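You operate a simulated robot arm through the tools that you are given. There is no shell and no other tool.

You are at the controls of a simulated robot arm. One attempt, no reset.

TASK
Swap the nearly empty blue ink tub in the desk printer and run a test print.
Fine: full tub of that colour in; old tub on the white tray, lid shut, printer off. Set down upright: what you pick out.

The check looks at the end state, three seconds after you hand in, the way a careful person would. Anything else that was tipped, shoved, dropped, spilled or broken makes it a failure. Lids that push on must go on centred and level and be pressed home; caps that screw on are set level and turned clockwise until they are tight.

THE ROBOT
A 6-joint arm with a three-finger gripper, fixed in place. Base frame: the origin is on the floor under the middle of its stand, x ahead of it, y to its left, z up; the work surface is at about z = 0.9. Lengths are in m, angles in degrees, forces in N, time in s.
It reaches about 1.213 m from its shoulder. Its first joint turns from -166.0 to 166.0 degrees. Payload 4.89 kg.
The tool frame sits at the grasp point between the pads (the TCP): z along the fingers, y along the line on which they close. The tips reach 0.03 m beyond it. The gripper opens to 0.164 m; its body begins 0.125 m behind the TCP.
Orientation is that of the tool frame in the base frame, as a unit quaternion [w, x, y, z]. With the fingers straight down and closing along the base's y, the tool's x points along the base's -x, its y along +y and its z along -z.

THE INTERFACE
- The arm moves only by the tool step_arm. Its argument "moves" is a list of rows, each a list of 6 numbers: the shift along the base's x, y, z in m, then the turn, a rotation vector about the base's x, y, z in rad. In form: [[tx, ty, tz, wx, wy, wz], ...]. A call has 1 to 20 rows; each row shifts and turns the commanded pose from where the row before left it. "jaw" is the opening, from 0 (shut) to 1 (fully open), set as the call begins (left out, the last holds). Each row takes 0.2 s and may step no farther than 0.05 m and 8.6 degrees from the row before; otherwise, or with a gripper value out of range, the whole call is refused. A pose out of reach is approached as far as the arm can. The call stops where the force on the tool passes 40 N (or 10 N more than at its start, if that is more) or the arm is blocked; 0.2 s more then pass. The fingers move at their own pace (about 0.108 m/s each) and stop on an object; they squeeze with about 20 N. The grip force told is the motor's: it shows also when the fingers shut on nothing. Time passes only in rows, and 0.2 s behind the last, so rows that do not move let the fingers close. The reply holds the time, the measured pose of the TCP, the force on the tool along the base axes, the opening and the grip force, in the units named above and with some noise, with the torque about the TCP (base axes, N m) and any sound that the robot's microphone picked up, and new pictures: "show" is both (left out), scene, wrist or none.
- Cameras (640 x 400 px; columns grow to the right, rows downward): "scene" is fixed at [0.2206, 0.5017, 1.6999]; the picture's right is [-0.71, -0.70, 0.00], its down [-0.46, 0.47, -0.76] and it looks along [0.53, -0.54, -0.66] (base axes); focal length 228 px, centre (320, 200). "wrist" rides on the gripper at [0.076, -0.002, -0.152] in the tool frame; the picture's right is [0.02, 1.00, 0.00], its down [-0.88, 0.02, -0.47] and it looks along [-0.47, 0.01, 0.88] (tool axes); focal length 247 px, centre (320, 200). There is no depth. A picture from a camera that has moved, and an enlarged one, comes with that camera's place and axes in the base frame and with its lens.
- raise_lower(by): moves the trunk up (or, below 0, down) by that many m; the arm rides with it, the base frame stays. It gives what a move gives, with no picture.
- close_up(camera, box): a new picture of the part [left, top, right, bottom] of that camera's present view, enlarged. The clock stands still meanwhile.
- job_done(): hands the job in; it is judged then, once.

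Places have to be worked out from the pictures, the camera data and where the tool is seen. Open the gripper and draw the arm clear of the work before you hand the job in, unless the task says otherwise.

The tools are called after "Emit:" as name(argument=value, ...) on one line, values as JSON. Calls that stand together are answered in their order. step_arm: Moves the arm, as the interface text tells. Its arguments: {"type":"object","properties":{"moves":{"type":"array"},"jaw":{"type":"number"},"show":{"type":"string","enum":["both","scene","wrist","none"]}},"required":["moves"]} The other tools are called the same way: raise_lower (by) moves the trunk up or down; close_up (camera, box) takes an enlarged picture of a part of a camera's view; job_done () hands the job in.

At the start:

```text
time_s: 0.0
position: [0.6745, -0.0459, 1.5376]
ee_rot: [0.0, 0.0, 1.0, 0.0]
force: [-0.2, 0.3, -0.2]
moment: [0.02, 0.02, 0.01]
opening: 0.1638
finger_force: 0.2
trunk travel left (down, up): [-0.3, 0.09]
```

scene: 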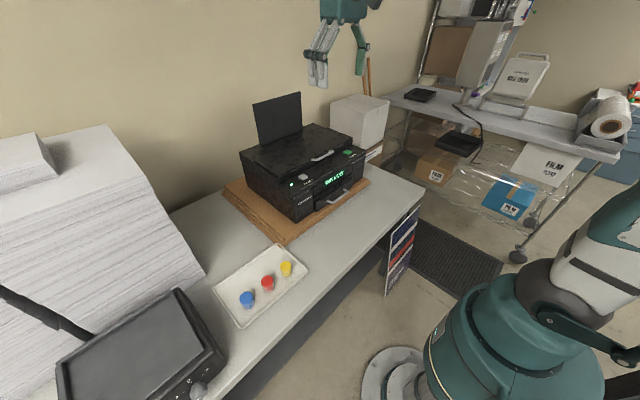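
wrist: 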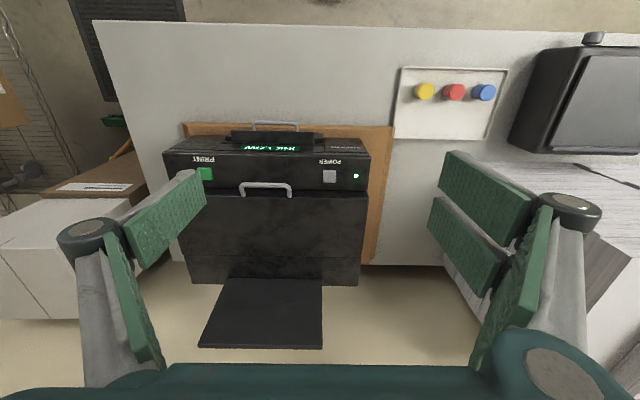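

I start by looking closer at the printer and the tray in both cameras before moving anything.

Emit:
close_up(camera="scene", box=[220, 80, 400, 230])

Emit:
close_up(camera="wrist", box=[150, 100, 400, 300])

Emit:
close_up(camera="scene", box=[200, 230, 330, 340])

Emit:
close_up(camera="wrist", box=[380, 50, 520, 150])

```text
2.67 times, centred on (310, 155) of scene
camera zoom: at [0.2206, 0.5017, 1.6999], right [-0.71, -0.7, 0.0], down [-0.46, 0.47, -0.76], along [0.53, -0.54, -0.66], focal length 607 px, centre (347, 320)
```

zoom: 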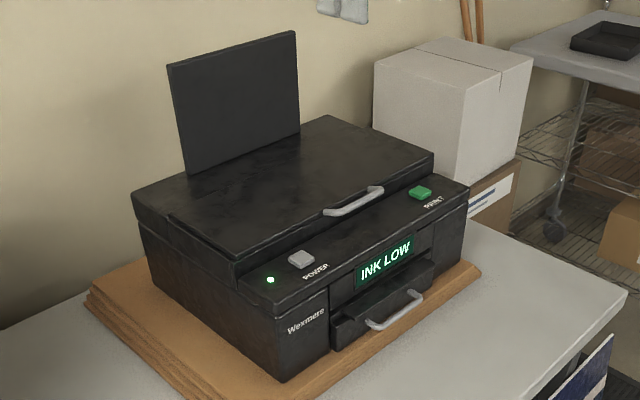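

```text
2.00 times, centred on (275, 200) of wrist
camera zoom: at [0.5972, -0.0468, 1.69], right [-0.02, 1.0, 0.0], down [0.88, 0.02, 0.47], along [0.47, 0.01, -0.88], focal length 494 px, centre (410, 200)
```

zoom: 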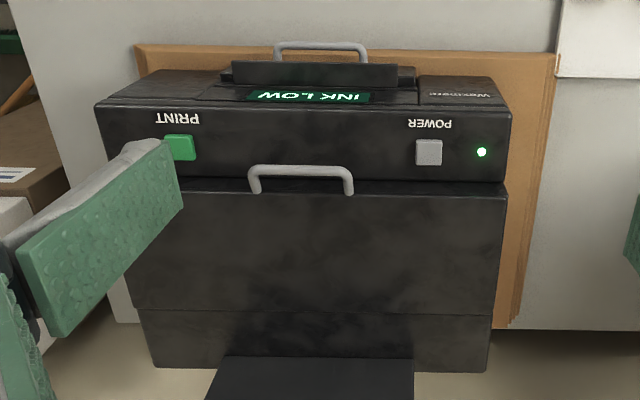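

```text
3.64 times, centred on (265, 285) of scene
camera zoom: at [0.2206, 0.5017, 1.6999], right [-0.71, -0.7, 0.0], down [-0.46, 0.47, -0.76], along [0.53, -0.54, -0.66], focal length 827 px, centre (520, -109)
```

zoom: 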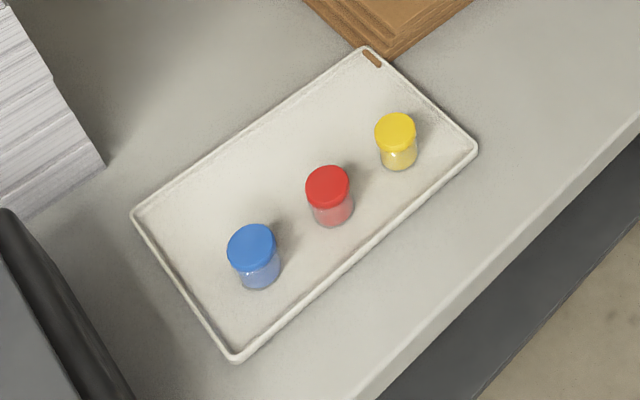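

```text
4.00 times, centred on (450, 100) of wrist
camera zoom: at [0.5972, -0.0468, 1.69], right [-0.02, 1.0, 0.0], down [0.88, 0.02, 0.47], along [0.47, 0.01, -0.88], focal length 988 px, centre (-200, 600)
```

zoom: 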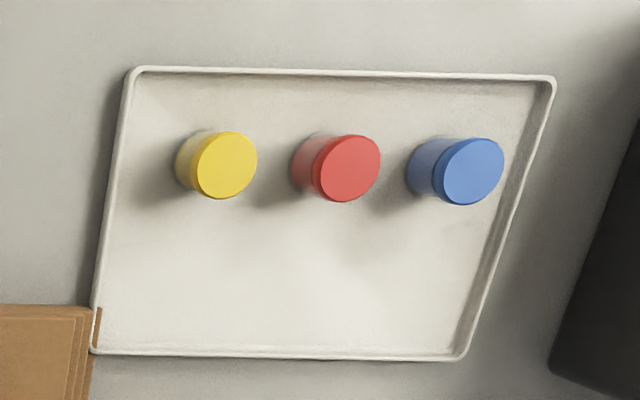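

The printer front faces the robot (POWER about (0.83,-0.02,1.13), PRINT about (0.83,-0.32,1.13), lid handle about y=-0.18). The fresh blue tub cap is around (0.648,0.417,0.95). I look closer at the lid handle, the hinge and the tubs.

Emit:
close_up(camera="scene", box=[240, 110, 370, 190])

Emit:
close_up(camera="wrist", box=[210, 150, 370, 250])

Emit:
close_up(camera="scene", box=[230, 255, 300, 315])

Emit:
close_up(camera="wrist", box=[150, 120, 400, 200])

```text
4.92 times, centred on (305, 150) of scene
camera zoom: at [0.2206, 0.5017, 1.6999], right [-0.71, -0.7, 0.0], down [-0.46, 0.47, -0.76], along [0.53, -0.54, -0.66], focal length 1120 px, centre (394, 446)
```

zoom: 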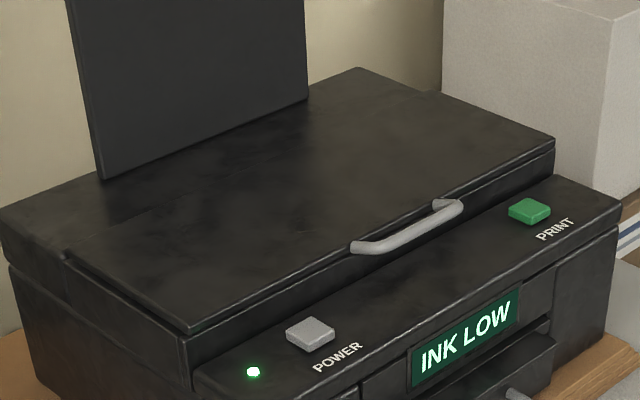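

```text
4.00 times, centred on (290, 200) of wrist
camera zoom: at [0.5972, -0.0468, 1.69], right [-0.02, 1.0, 0.0], down [0.88, 0.02, 0.47], along [0.47, 0.01, -0.88], focal length 988 px, centre (440, 200)
```

zoom: 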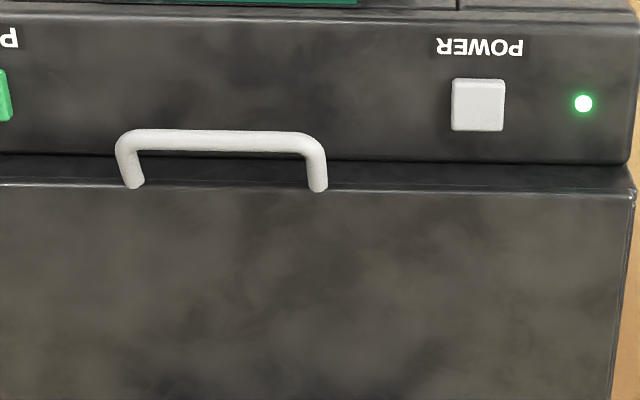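

```text
6.67 times, centred on (265, 285) of scene
camera zoom: at [0.2206, 0.5017, 1.6999], right [-0.71, -0.7, 0.0], down [-0.46, 0.47, -0.76], along [0.53, -0.54, -0.66], focal length 1517 px, centre (687, -367)
```

zoom: 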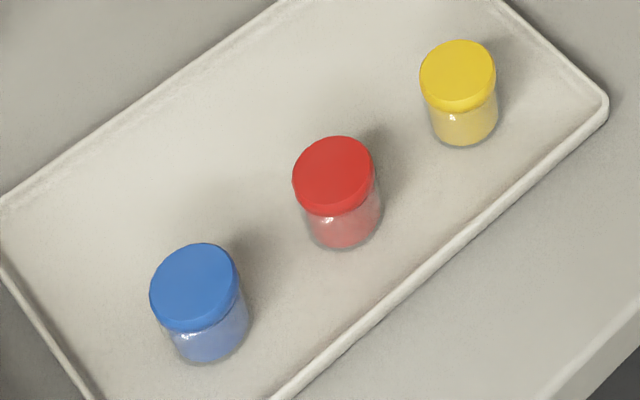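

```text
2.56 times, centred on (275, 160) of wrist
camera zoom: at [0.5972, -0.0468, 1.69], right [-0.02, 1.0, 0.0], down [0.88, 0.02, 0.47], along [0.47, 0.01, -0.88], focal length 632 px, centre (435, 302)
```

zoom: 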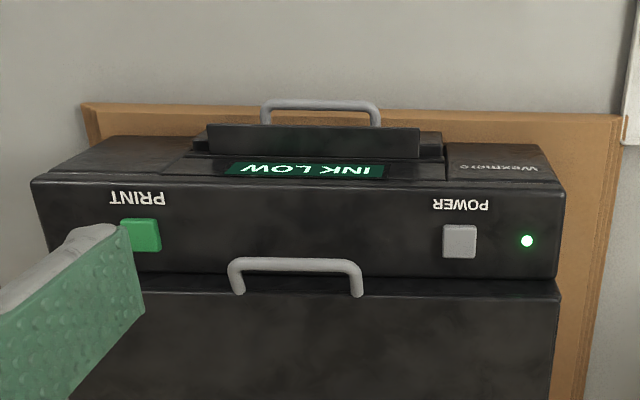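

The handle bar looks to be about (0.845,-0.17,1.165), standing about 3 cm ahead of the lid edge, with the hinge near x=1.05. To learn the finger shape and how far they close, I shut the jaw while hovering well clear of everything.

Emit:
step_arm(moves=[[0, 0, 0, 0, 0, 0], [0, 0, 0, 0, 0, 0], [0, 0, 0, 0, 0, 0], [0, 0, 0, 0, 0, 0], [0, 0, 0, 0, 0, 0]], jaw=0.3)

```text
time_s: 1.2
position: [0.6741, -0.0457, 1.5379]
ee_rot: [0.0, 0.0, 1.0, 0.001]
force: [-0.5, 0.9, -0.4]
moment: [-0.01, 0.0, 0.01]
opening: 0.0493
finger_force: 0.1
trunk travel left (down, up): [-0.3, 0.09]
camera wrist: at [0.5972, -0.0468, 1.69], right [-0.02, 1.0, 0.0], down [0.88, 0.02, 0.47], along [0.47, 0.01, -0.88], focal length 247 px, centre (320, 200)
```

scene: 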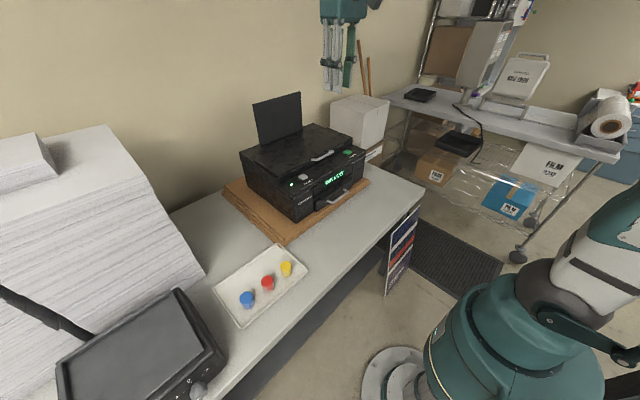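
wrist: 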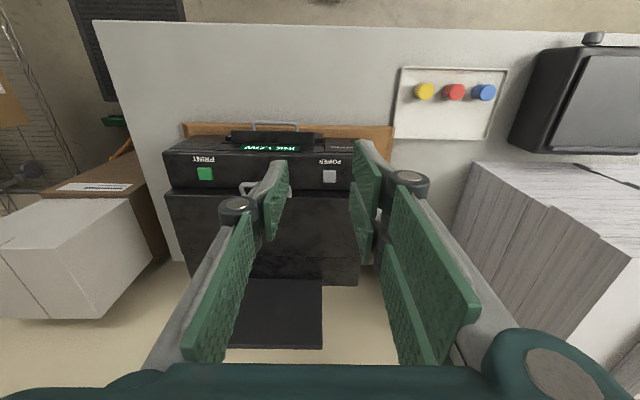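

The jaw is at 0.049 m with the pads nearly parallel. I zoom on the fingers to judge their tip thickness and spacing.

Emit:
close_up(camera="wrist", box=[200, 120, 460, 300])

Emit:
close_up(camera="scene", box=[300, 0, 400, 100])

```text
2.22 times, centred on (330, 210) of wrist
camera zoom: at [0.5972, -0.0468, 1.69], right [-0.02, 1.0, 0.0], down [0.88, 0.02, 0.47], along [0.47, 0.01, -0.88], focal length 549 px, centre (298, 178)
```

zoom: 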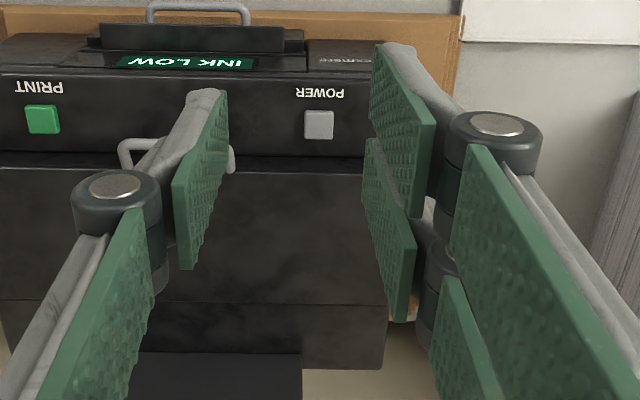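

```text
4.00 times, centred on (350, 50) of scene
camera zoom: at [0.2206, 0.5017, 1.6999], right [-0.71, -0.7, 0.0], down [-0.46, 0.47, -0.76], along [0.53, -0.54, -0.66], focal length 910 px, centre (200, 800)
```

zoom: 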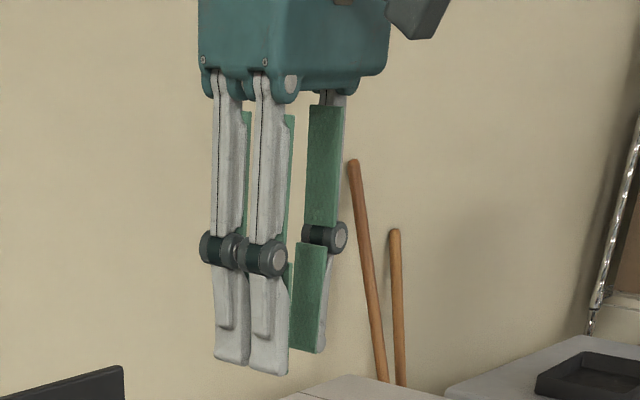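

The fingertips are thin (about 1.5 cm), and the pair sits on the tool's +y side. I will yaw -90° so the jaw closes along x (which becomes vertical once I pitch forward), moving over to y=-0.17 while staying high.

Emit:
step_arm(moves=[[0, -0.0113, 0, 0, 0, -0.1428], [0, -0.0113, 0, 0, 0, -0.1428], [0, -0.0113, 0, 0, 0, -0.1428], [0, -0.0113, 0, 0, 0, -0.1428], [0, -0.0113, 0, 0, 0, -0.1428], [0, -0.0113, 0, 0, 0, -0.1428], [0, -0.0113, 0, 0, 0, -0.1428], [0, -0.0113, 0, 0, 0, -0.1428], [0, -0.0113, 0, 0, 0, -0.1428], [0, -0.0113, 0, 0, 0, -0.1428], [0, -0.0113, 0, 0, 0, -0.1428]])

```text
time_s: 3.6
position: [0.6745, -0.1718, 1.5368]
ee_rot: [0.0, 0.708, 0.706, 0.0]
force: [0.2, -0.4, 1.2]
moment: [-0.02, -0.03, 0.01]
opening: 0.049
finger_force: 0.0
trunk travel left (down, up): [-0.3, 0.09]
camera wrist: at [0.6728, -0.0937, 1.6899], right [1.0, 0.02, 0.0], down [0.02, -0.88, 0.47], along [0.01, -0.47, -0.88], focal length 247 px, centre (320, 200)
```

scene: 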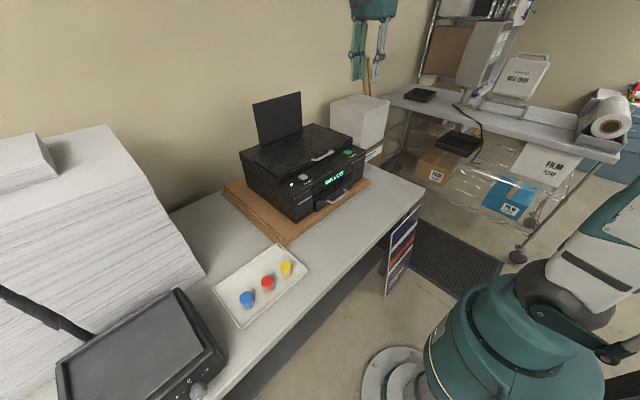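
wrist: 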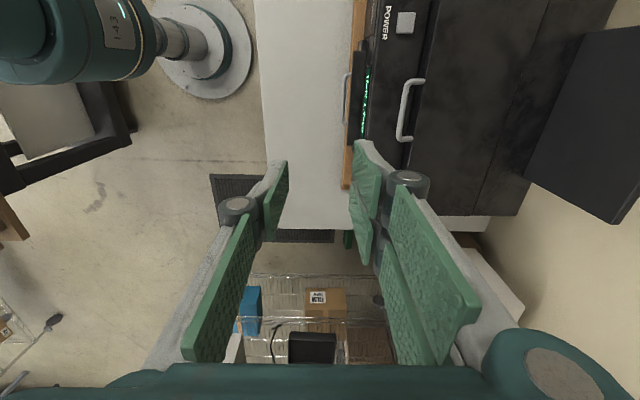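

The yaw worked. This view looks straight down on the handle, so I zoom in for a better estimate of its position before approaching.

Emit:
close_up(camera="wrist", box=[350, 50, 490, 150])

```text
4.00 times, centred on (420, 100) of wrist
camera zoom: at [0.6728, -0.0937, 1.6899], right [1.0, 0.02, 0.0], down [0.02, -0.88, 0.47], along [0.01, -0.47, -0.88], focal length 988 px, centre (-80, 600)
```

zoom: 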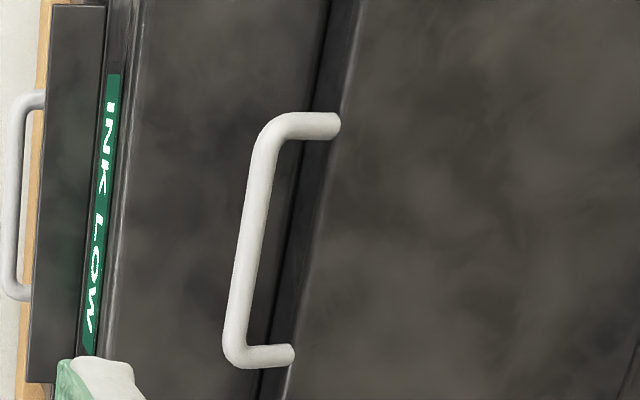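

Bar centre refined to about (0.842,-0.166,1.163), spanning y -0.113 to -0.220. Now I pitch the fingers forward (25° below horizontal) and bring the TCP to a stand-off ahead of the handle.

Emit:
step_arm(moves=[[0.003, 0.0007, -0.0384, 0, -0.1418, 0], [0.003, 0.0007, -0.0384, 0, -0.1418, 0], [0.003, 0.0007, -0.0384, 0, -0.1418, 0], [0.003, 0.0007, -0.0384, 0, -0.1418, 0], [0.003, 0.0007, -0.0384, 0, -0.1418, 0], [0.003, 0.0007, -0.0384, 0, -0.1418, 0], [0.003, 0.0007, -0.0384, 0, -0.1418, 0], [0.003, 0.0007, -0.0384, 0, -0.1418, 0]])

```text
time_s: 5.4
position: [0.6954, -0.166, 1.2291]
ee_rot: [0.38, 0.596, 0.596, 0.38]
force: [0.4, -0.1, -0.3]
moment: [-0.02, -0.05, 0.01]
opening: 0.0492
finger_force: 0.0
trunk travel left (down, up): [-0.3, 0.09]
camera wrist: at [0.5572, -0.0879, 1.2921], right [0.42, 0.02, 0.91], down [-0.42, -0.88, 0.22], along [0.8, -0.47, -0.36], focal length 247 px, centre (320, 200)
```

scene: 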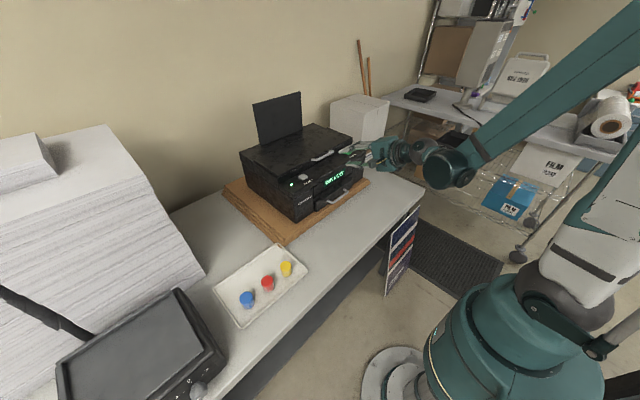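
wrist: 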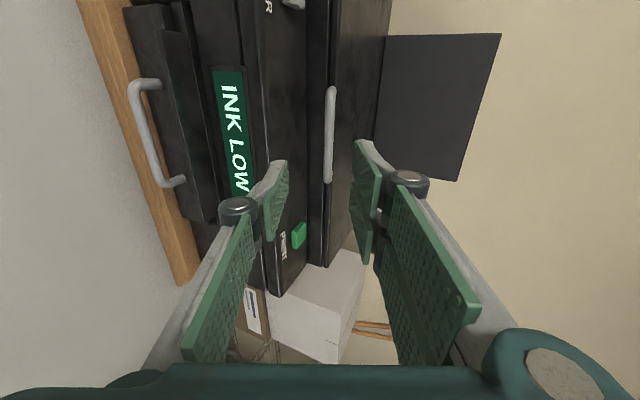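

The bar now shows edge-on from the front; I zoom to pin down its height.

Emit:
close_up(camera="wrist", box=[260, 60, 400, 200])

Emit:
close_up(camera="scene", box=[270, 110, 430, 210])

```text
2.86 times, centred on (330, 130) of wrist
camera zoom: at [0.5572, -0.0879, 1.2921], right [0.42, 0.02, 0.91], down [-0.42, -0.88, 0.22], along [0.8, -0.47, -0.36], focal length 706 px, centre (291, 400)
```

zoom: 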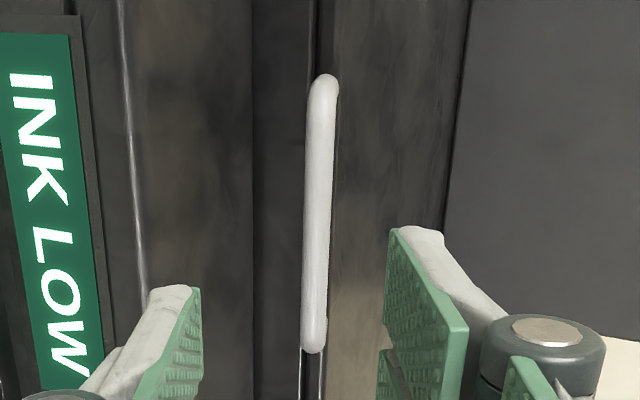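

```text
4.00 times, centred on (350, 160) of scene
camera zoom: at [0.2206, 0.5017, 1.6999], right [-0.71, -0.7, 0.0], down [-0.46, 0.47, -0.76], along [0.53, -0.54, -0.66], focal length 910 px, centre (200, 360)
```

zoom: 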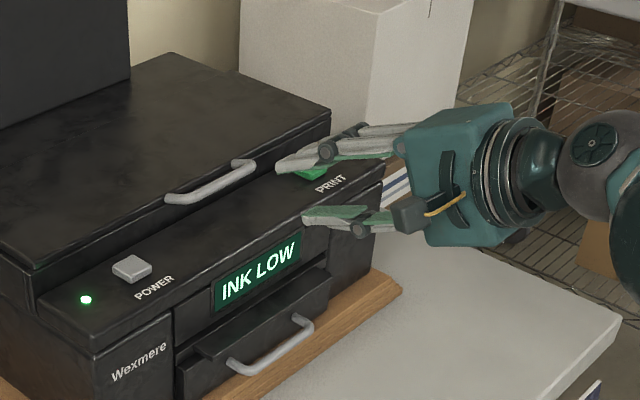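

Combining the views, the bar is near (0.840,-0.166,1.172), 1.1 cm above the tool axis; the ledge below is at z≈1.124. I narrow the jaw to 0.036 m, correct laterally and close about half the distance, then recheck.

Emit:
step_arm(moves=[[0.0047, 0, 0.01, 0, 0, 0], [0.0181, 0, -0.0085, 0, 0, 0], [0.0181, 0, -0.0085, 0, 0, 0], [0.0181, 0, -0.0085, 0, 0, 0], [0.0181, 0, -0.0085, 0, 0, 0]], jaw=0.22)

Emit:
close_up(camera="wrist", box=[240, 80, 420, 220])

Emit:
close_up(camera="scene", box=[290, 120, 390, 190])

```text
time_s: 6.6
position: [0.7755, -0.1664, 1.2076]
ee_rot: [0.381, 0.596, 0.596, 0.38]
force: [-1.1, 0.0, 0.3]
moment: [-0.02, -0.03, -0.01]
opening: 0.0363
finger_force: 0.0
trunk travel left (down, up): [-0.3, 0.09]
camera wrist: at [0.6356, -0.0873, 1.2705], right [0.42, 0.02, 0.91], down [-0.42, -0.88, 0.22], along [0.8, -0.47, -0.36], focal length 247 px, centre (320, 200)
```

scene: 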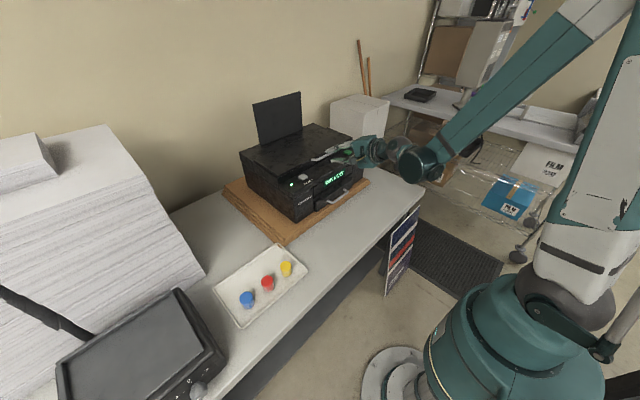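
wrist: 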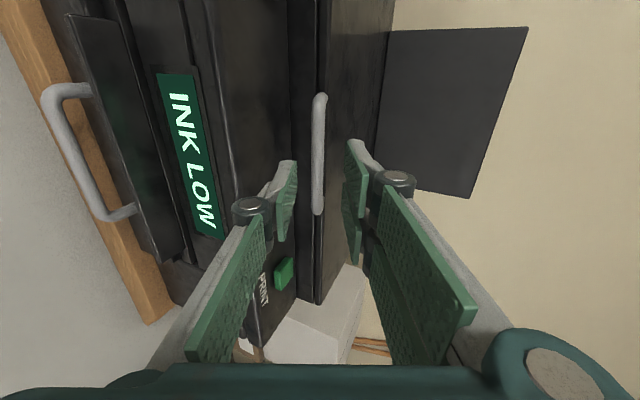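

```text
2.86 times, centred on (330, 150) of wrist
camera zoom: at [0.6356, -0.0873, 1.2705], right [0.42, 0.02, 0.91], down [-0.42, -0.88, 0.22], along [0.8, -0.47, -0.36], focal length 706 px, centre (291, 343)
```

zoom: 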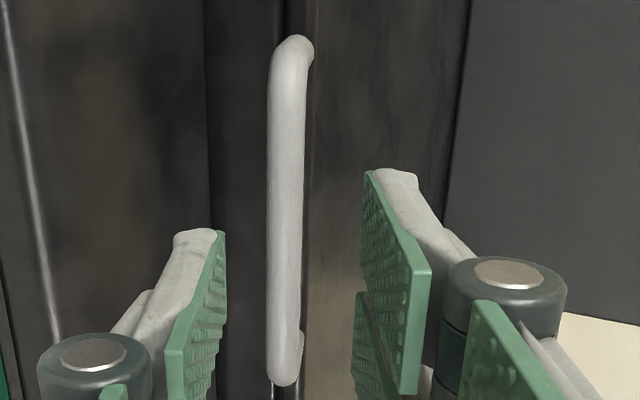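

```text
5.71 times, centred on (340, 155) of scene
camera zoom: at [0.2206, 0.5017, 1.6999], right [-0.71, -0.7, 0.0], down [-0.46, 0.47, -0.76], along [0.53, -0.54, -0.66], focal length 1300 px, centre (206, 457)
```

zoom: 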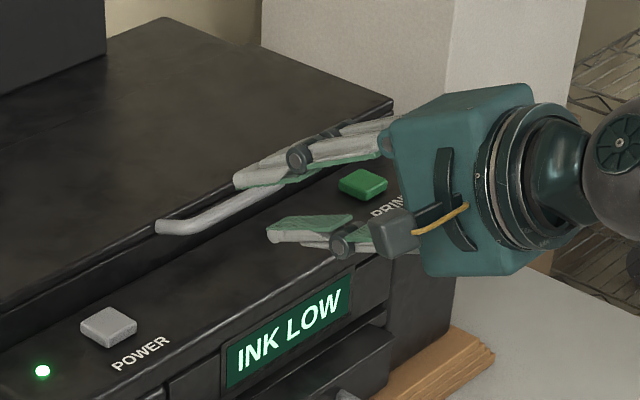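

The bar sits midway between thumb and finger pads, about 7 cm ahead. I advance 6 cm along the tool axis so the bar lies between the pads near the tips.

Emit:
step_arm(moves=[[0.018, 0.0012, -0.0092, 0, 0, 0], [0.018, 0.0012, -0.0092, 0, 0, 0], [0.018, 0.0012, -0.0092, 0, 0, 0]])

Emit:
close_up(camera="wrist", box=[240, 80, 420, 220])

Emit:
close_up(camera="scene", box=[290, 120, 390, 190])

```text
time_s: 7.4
position: [0.8289, -0.1614, 1.18]
ee_rot: [0.38, 0.596, 0.596, 0.38]
force: [-0.6, 0.9, 0.2]
moment: [-0.04, 0.02, 0.01]
opening: 0.0364
finger_force: 0.1
trunk travel left (down, up): [-0.3, 0.09]
camera wrist: at [0.6903, -0.0837, 1.2422], right [0.42, 0.02, 0.91], down [-0.42, -0.88, 0.22], along [0.8, -0.47, -0.36], focal length 247 px, centre (320, 200)
```

scene: 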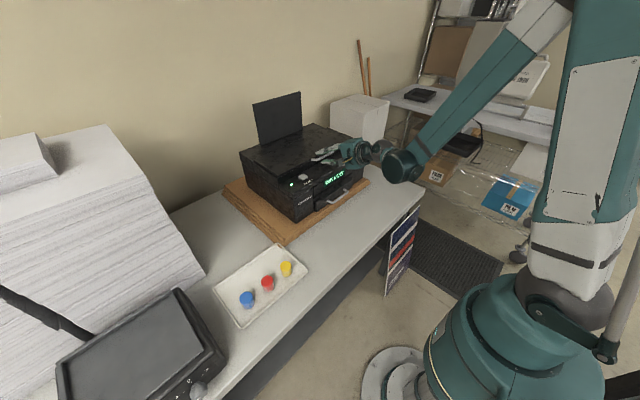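
wrist: 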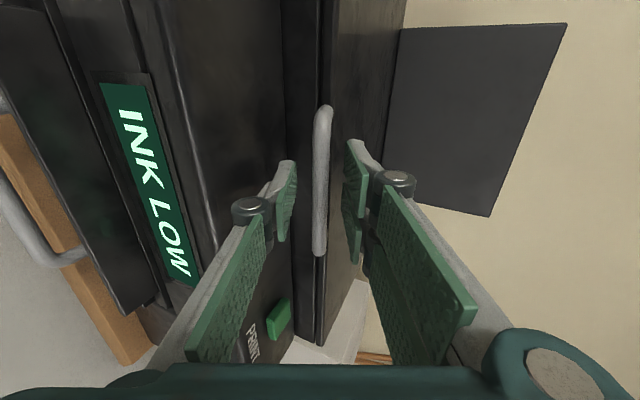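

```text
2.86 times, centred on (330, 150) of wrist
camera zoom: at [0.6903, -0.0837, 1.2422], right [0.42, 0.02, 0.91], down [-0.42, -0.88, 0.22], along [0.8, -0.47, -0.36], focal length 706 px, centre (291, 343)
```

zoom: 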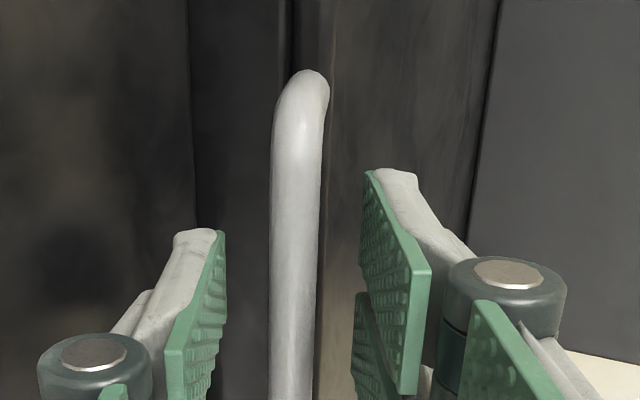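

```text
5.71 times, centred on (340, 155) of scene
camera zoom: at [0.2206, 0.5017, 1.6999], right [-0.71, -0.7, 0.0], down [-0.46, 0.47, -0.76], along [0.53, -0.54, -0.66], focal length 1300 px, centre (206, 457)
```

zoom: 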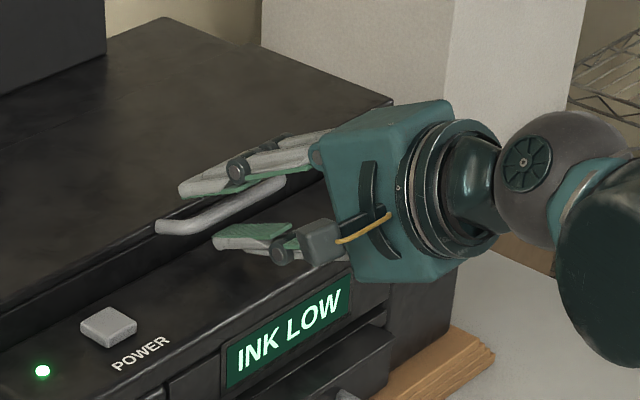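

The bar is between thumb and fingers, roughly 1 cm beyond the TCP. I close the jaw on it.

Emit:
step_arm(moves=[[0, 0, 0, 0, 0, 0], [0, 0, 0, 0, 0, 0], [0, 0, 0, 0, 0, 0]], jaw=0, show="wrist")

Emit:
close_up(camera="scene", box=[290, 120, 390, 190])

```text
time_s: 8.2
position: [0.8301, -0.1612, 1.1792]
ee_rot: [0.38, 0.596, 0.597, 0.38]
force: [7.8, 1.9, 6.7]
moment: [-0.03, -0.09, 0.11]
opening: 0.0106
finger_force: 44.7
trunk travel left (down, up): [-0.3, 0.09]
camera wrist: at [0.6909, -0.0835, 1.2421], right [0.42, 0.02, 0.91], down [-0.42, -0.88, 0.22], along [0.8, -0.47, -0.36], focal length 247 px, centre (320, 200)
```

wrist: 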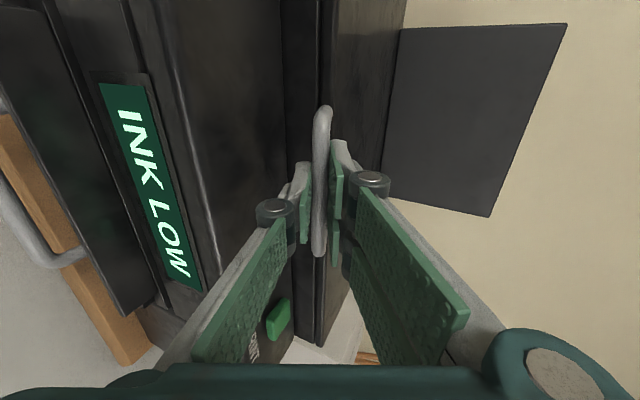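

```text
5.71 times, centred on (340, 155) of scene
camera zoom: at [0.2206, 0.5017, 1.6999], right [-0.71, -0.7, 0.0], down [-0.46, 0.47, -0.76], along [0.53, -0.54, -0.66], focal length 1300 px, centre (206, 457)
```

zoom: 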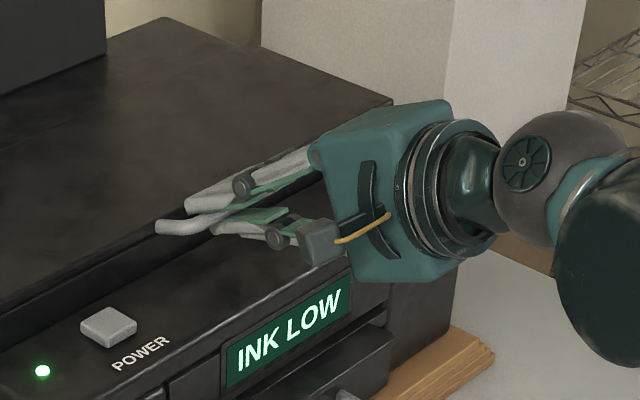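

The handle is gripped (opening 0.0106, solid force). I try a small arc lift about the estimated hinge (x≈1.053) and watch the forces.

Emit:
step_arm(moves=[[0.0034, 0, 0.0219, 0, 0.065, 0], [0.0054, 0, 0.0213, 0, 0.065, 0]])

Emit:
close_up(camera="scene", box=[240, 90, 400, 200])

```text
time_s: 8.8
position: [0.8374, -0.1611, 1.2235]
ee_rot: [0.34, 0.619, 0.621, 0.34]
force: [-19.0, 5.2, 2.1]
moment: [0.11, 0.11, 0.05]
opening: 0.0106
finger_force: 45.1
trunk travel left (down, up): [-0.3, 0.09]
camera wrist: at [0.7078, -0.0835, 1.3039], right [0.54, 0.02, 0.84], down [-0.39, -0.88, 0.27], along [0.75, -0.47, -0.46], focal length 247 px, centre (320, 200)
```

scene: 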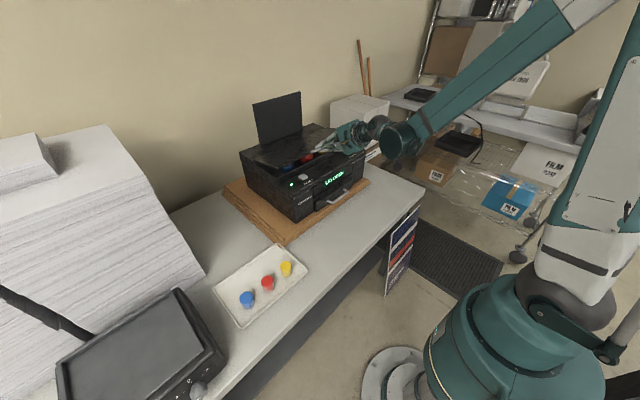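
wrist: 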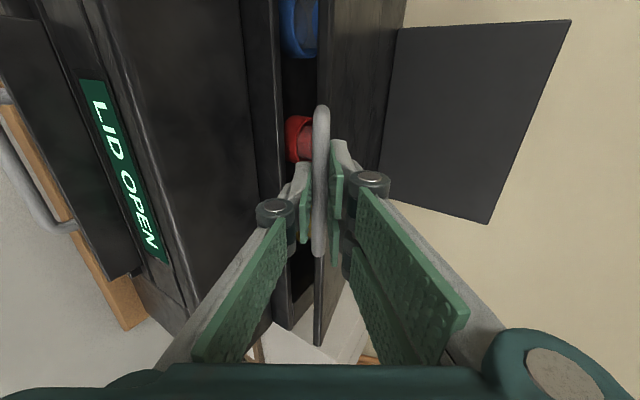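

```text
3.64 times, centred on (320, 145) of scene
camera zoom: at [0.2206, 0.5017, 1.6999], right [-0.71, -0.7, 0.0], down [-0.46, 0.47, -0.76], along [0.53, -0.54, -0.66], focal length 827 px, centre (320, 400)
```

zoom: 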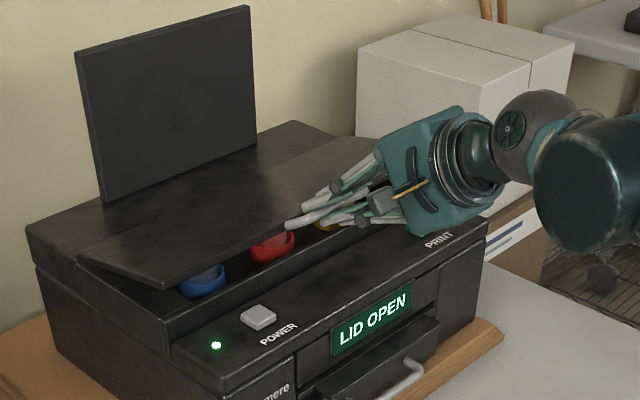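

"LID OPEN" shows and three tubs (blue, red, yellow) are visible inside. The reaction is -19 N along x, so I'm pushing slightly inside the arc; I continue on a slightly larger radius.

Emit:
step_arm(moves=[[0.0035, 0, 0.022, 0, 0.065, 0], [0.0085, 0, 0.0203, 0, 0.065, 0], [0.0104, 0, 0.0195, 0, 0.065, 0]], show="scene")

```text
time_s: 9.6
position: [0.8633, -0.1607, 1.2841]
ee_rot: [0.278, 0.65, 0.65, 0.277]
force: [22.6, 11.5, -15.5]
moment: [0.48, -0.03, 0.3]
opening: 0.011
finger_force: 44.9
trunk travel left (down, up): [-0.3, 0.09]
```

scene: 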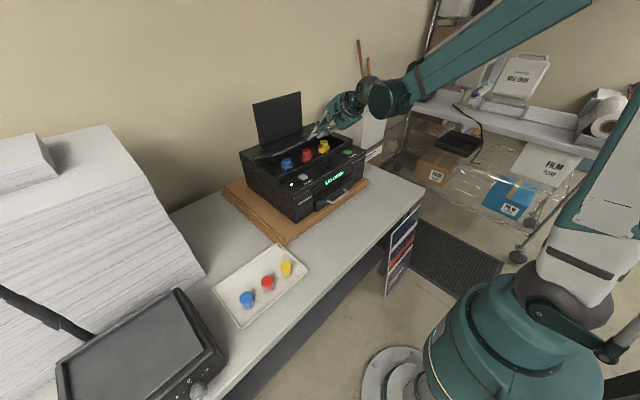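

The lid is rising and the tubs inside show clearly. From the measured arc points I fit the hinge at about (1.057,1.163) with a radius 0.2165, so I continue on that arc.

Emit:
step_arm(moves=[[0.0158, 0, 0.019, 0, 0.065, 0], [0.0145, 0, 0.0171, 0, 0.065, 0], [0.0161, 0, 0.0156, 0, 0.065, 0]], show="scene")

```text
time_s: 10.4
position: [0.9068, -0.1604, 1.3355]
ee_rot: [0.213, 0.674, 0.674, 0.213]
force: [5.7, 1.9, -5.5]
moment: [-0.14, -0.12, -0.48]
opening: 0.0111
finger_force: 44.7
trunk travel left (down, up): [-0.3, 0.09]
```

scene: 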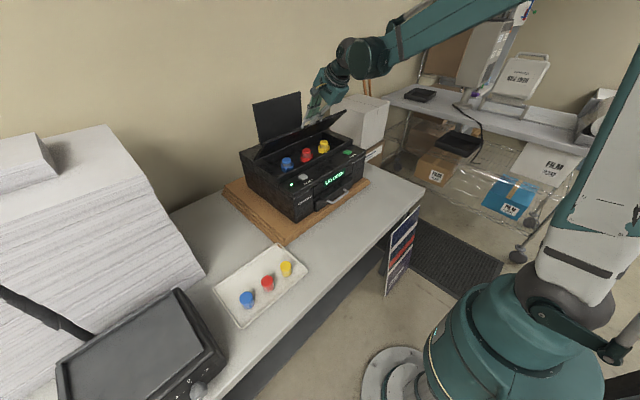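

Forces dropped to a few newtons, so the arc fits well; lid is at about 49°. I continue four more steps.

Emit:
step_arm(moves=[[0.0176, 0, 0.0138, 0, 0.065, 0], [0.0189, 0, 0.0121, 0, 0.065, 0], [0.02, 0, 0.0102, 0, 0.065, 0], [0.0208, 0, 0.0082, 0, 0.065, 0]], show="scene")

```text
time_s: 11.4
position: [0.9838, -0.1594, 1.3785]
ee_rot: [0.125, 0.696, 0.696, 0.124]
force: [-0.5, 1.3, 3.8]
moment: [0.64, -0.28, -0.37]
opening: 0.0109
finger_force: 45.2
trunk travel left (down, up): [-0.3, 0.09]
```

scene: 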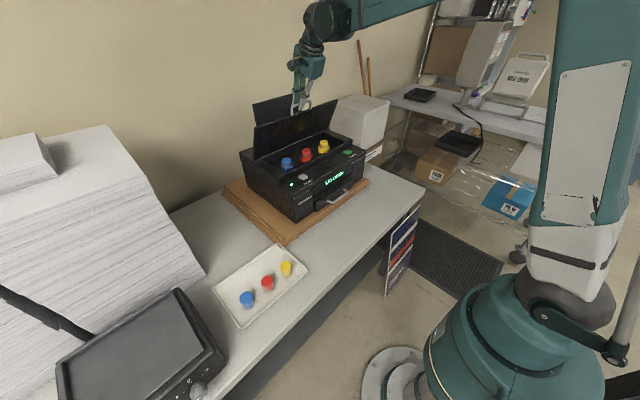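

Lid at about 72° with little force. I continue in small steps, watching for the hinge stop and the arm's reach.

Emit:
step_arm(moves=[[0.0217, 0, 0.0059, 0, 0.065, 0], [0.022, 0, 0.0039, 0, 0.065, 0], [0.0224, 0, 0.0017, 0, 0.065, 0]], show="scene")

```text
time_s: 12.2
position: [1.0495, -0.1617, 1.3898]
ee_rot: [0.057, 0.705, 0.705, 0.056]
force: [0.4, 11.6, -3.0]
moment: [0.27, -0.39, -0.67]
opening: 0.011
finger_force: 45.2
trunk travel left (down, up): [-0.3, 0.09]
```

scene: 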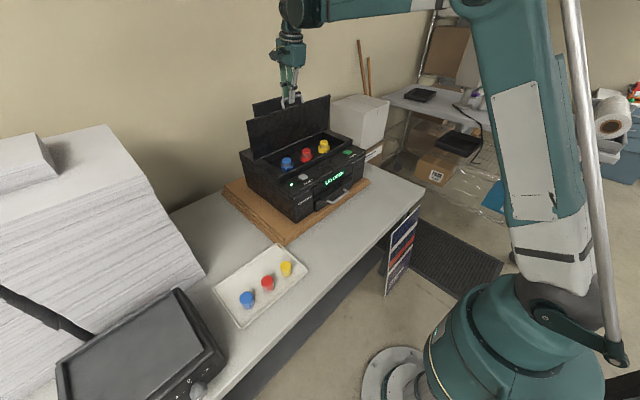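

The lid is near vertical. I push a little past vertical so it can rest open, two more small steps.

Emit:
step_arm(moves=[[0.0224, 0, -0.0006, 0, 0.065, 0], [0.0222, 0, -0.0027, 0, 0.065, 0]])

Emit:
close_up(camera="scene", box=[230, 60, 390, 180])

```text
time_s: 12.8
position: [1.0862, -0.16, 1.3886]
ee_rot: [0.013, 0.707, 0.707, 0.013]
force: [-13.1, 2.5, 0.4]
moment: [-0.32, 0.17, -0.57]
opening: 0.0108
finger_force: 45.1
trunk travel left (down, up): [-0.3, 0.09]
stopped in row 2: the force on the tool passed its limit at 64 N (the readings are from after the stop); the commanded pose is now the measured one
camera wrist: at [1.0793, -0.0838, 1.5402], right [1.0, 0.02, 0.04], down [0.0, -0.88, 0.47], along [0.04, -0.47, -0.88], focal length 247 px, centre (320, 200)
```

scene: 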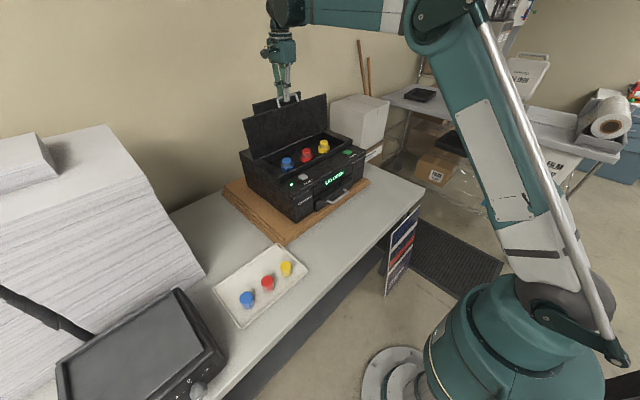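
wrist: 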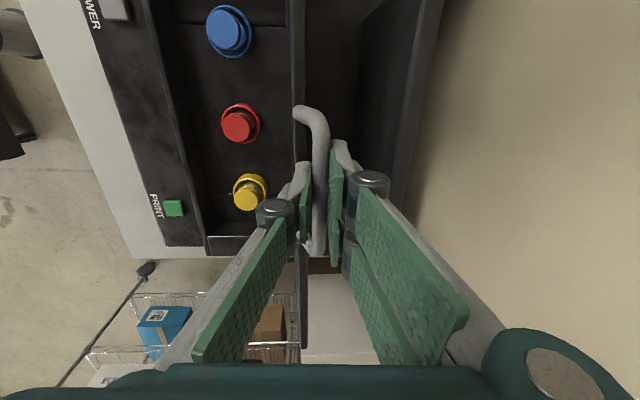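

```text
3.33 times, centred on (310, 120) of scene
camera zoom: at [0.2206, 0.5017, 1.6999], right [-0.71, -0.7, 0.0], down [-0.46, 0.47, -0.76], along [0.53, -0.54, -0.66], focal length 758 px, centre (353, 467)
```

zoom: 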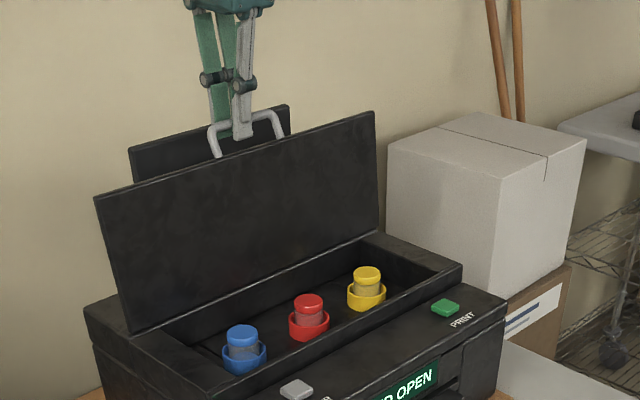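

The lid hit its hinge stop at about 97°, just past vertical. I release the handle by opening the jaw a little and check that the lid stays up.

Emit:
step_arm(moves=[[0, 0, 0, 0, 0, 0], [0, 0, 0, 0, 0, 0], [0, 0, 0, 0, 0, 0]], jaw=0.2)

Emit:
close_up(camera="scene", box=[230, 60, 390, 180])

```text
time_s: 13.6
position: [1.088, -0.1621, 1.3874]
ee_rot: [0.012, 0.707, 0.707, 0.013]
force: [0.4, 0.6, -0.8]
moment: [-0.02, 0.03, -0.01]
opening: 0.0327
finger_force: 0.2
trunk travel left (down, up): [-0.3, 0.09]
camera wrist: at [1.0805, -0.0841, 1.5395], right [1.0, 0.02, 0.04], down [0.0, -0.88, 0.47], along [0.04, -0.47, -0.88], focal length 247 px, centre (320, 200)
```

scene: 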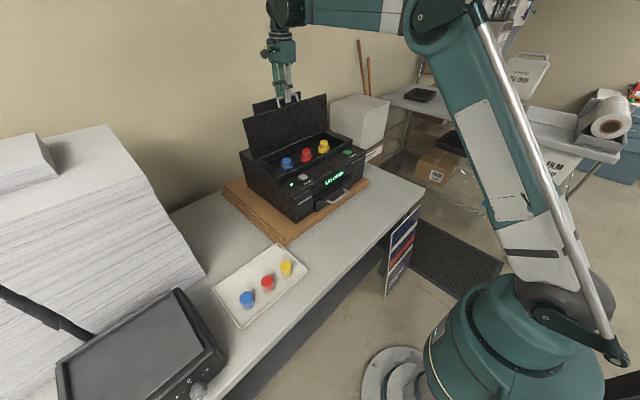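
wrist: 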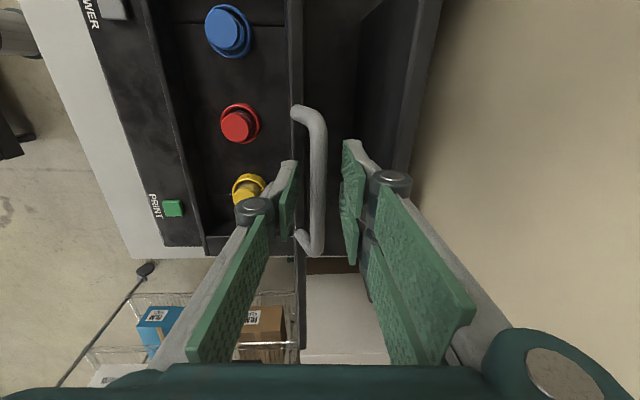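

```text
3.33 times, centred on (310, 120) of scene
camera zoom: at [0.2206, 0.5017, 1.6999], right [-0.71, -0.7, 0.0], down [-0.46, 0.47, -0.76], along [0.53, -0.54, -0.66], focal length 758 px, centre (353, 467)
```

zoom: 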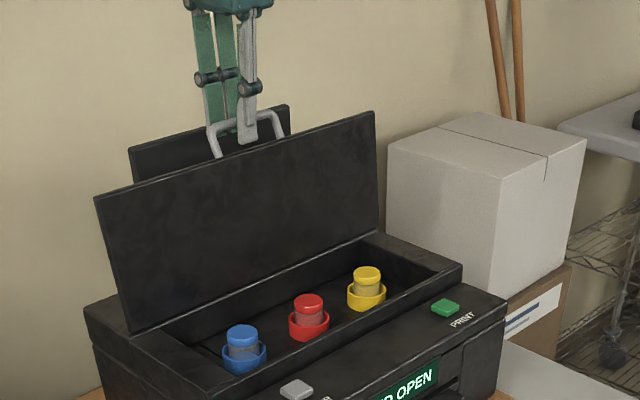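

The lid rests open at its stop. I lift straight up off the handle.

Emit:
step_arm(moves=[[0, 0, 0.02, 0, 0, 0], [0, 0, 0.02, 0, 0, 0], [0, 0, 0.02, 0, 0, 0]])

```text
time_s: 14.4
position: [1.0884, -0.1622, 1.4468]
ee_rot: [0.013, 0.707, 0.707, 0.013]
force: [1.2, -0.7, 0.2]
moment: [-0.01, 0.02, 0.05]
opening: 0.0326
finger_force: 0.0
trunk travel left (down, up): [-0.3, 0.09]
camera wrist: at [1.0805, -0.0843, 1.5994], right [1.0, 0.02, 0.04], down [0.0, -0.88, 0.47], along [0.04, -0.47, -0.88], focal length 247 px, centre (320, 200)
```

scene: 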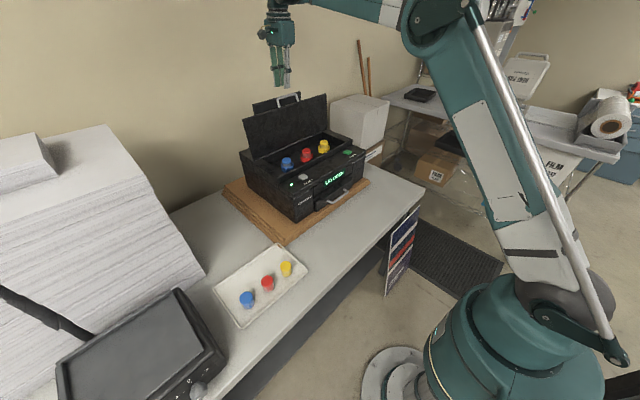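
wrist: 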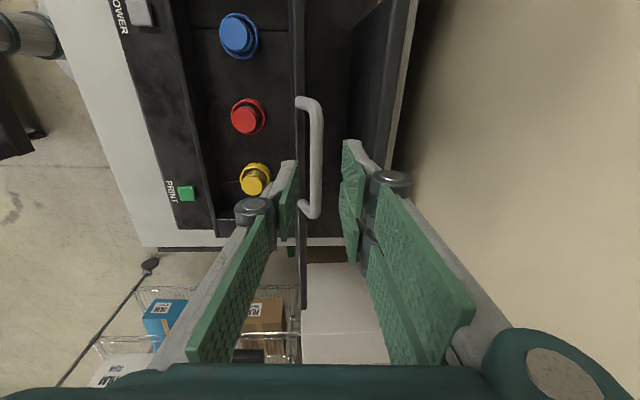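

Clear of the handle. Now I move back over the cavity at the same height, levelling the tool and undoing the yaw so the jaw closes along y (keeps clearance to the open lid).

Emit:
step_arm(moves=[[-0.0144, 0.0107, 0, 0, 0.0354, 0], [-0.0144, 0.0107, 0, 0, 0, 0.1428], [-0.0144, 0.0107, 0, 0, 0, 0.1428], [-0.0144, 0.0107, 0, 0, 0, 0.1428], [-0.0144, 0.0107, 0, 0, 0, 0.1428], [-0.0144, 0.0107, 0, 0, 0, 0.1428], [-0.0144, 0.0107, 0, 0, 0, 0.1428], [-0.0144, 0.0107, 0, 0, 0, 0.1428], [-0.0144, 0.0107, 0, 0, 0, 0.1428], [-0.0144, 0.0107, 0, 0, 0, 0.1428], [-0.0144, 0.0107, 0, 0, 0, 0.1428], [0, 0, 0, 0, 0, 0.1428]], jaw=0.6)

Emit:
close_up(camera="scene", box=[240, 110, 370, 200])

```text
time_s: 17.0
position: [0.9289, -0.0421, 1.4482]
ee_rot: [0.0, -0.001, 1.0, 0.002]
force: [-0.7, 0.4, 0.3]
moment: [-0.03, -0.14, -0.01]
opening: 0.0986
finger_force: 0.1
trunk travel left (down, up): [-0.3, 0.09]
camera wrist: at [0.8517, -0.0437, 1.6003], right [-0.02, 1.0, 0.0], down [0.88, 0.02, 0.47], along [0.47, 0.01, -0.88], focal length 247 px, centre (320, 200)
```

scene: 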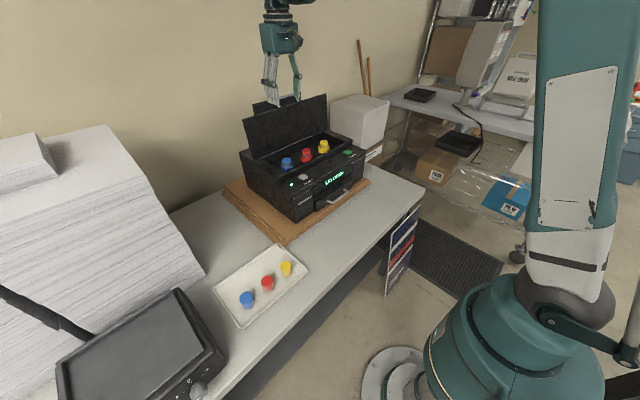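
wrist: 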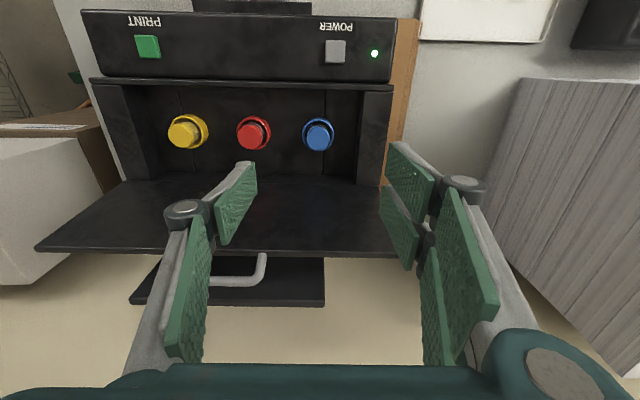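

```text
4.44 times, centred on (305, 155) of scene
camera zoom: at [0.2206, 0.5017, 1.6999], right [-0.71, -0.7, 0.0], down [-0.46, 0.47, -0.76], along [0.53, -0.54, -0.66], focal length 1011 px, centre (387, 400)
```

zoom: 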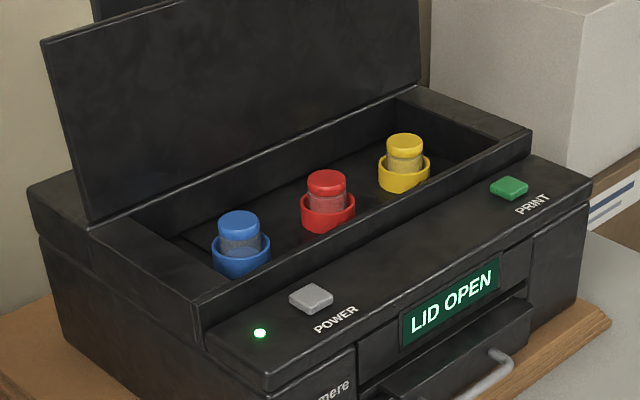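

The lid holds. I zoom on the tubs in the cavity with both cameras for position and details.

Emit:
close_up(camera="wrist", box=[270, 80, 400, 180])

Emit:
close_up(camera="scene", box=[265, 130, 345, 180])

Emit:
close_up(camera="wrist", box=[140, 80, 280, 180])

```text
4.00 times, centred on (335, 130) of wrist
camera zoom: at [0.8517, -0.0437, 1.6003], right [-0.02, 1.0, 0.0], down [0.88, 0.02, 0.47], along [0.47, 0.01, -0.88], focal length 988 px, centre (260, 480)
```

zoom: 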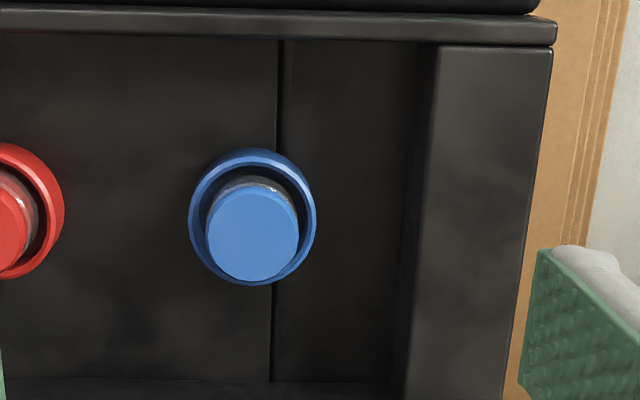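

```text
8.00 times, centred on (305, 155) of scene
camera zoom: at [0.2206, 0.5017, 1.6999], right [-0.71, -0.7, 0.0], down [-0.46, 0.47, -0.76], along [0.53, -0.54, -0.66], focal length 1820 px, centre (440, 560)
```

zoom: 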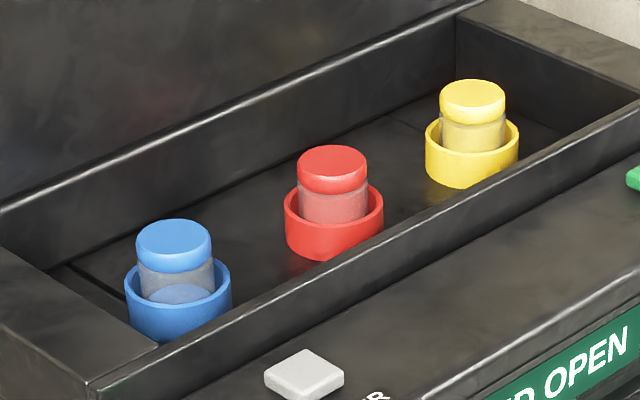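

```text
4.00 times, centred on (210, 130) of wrist
camera zoom: at [0.8517, -0.0437, 1.6003], right [-0.02, 1.0, 0.0], down [0.88, 0.02, 0.47], along [0.47, 0.01, -0.88], focal length 988 px, centre (760, 480)
```

zoom: 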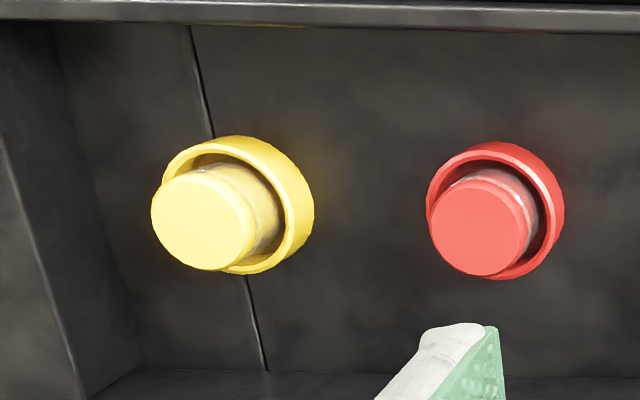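

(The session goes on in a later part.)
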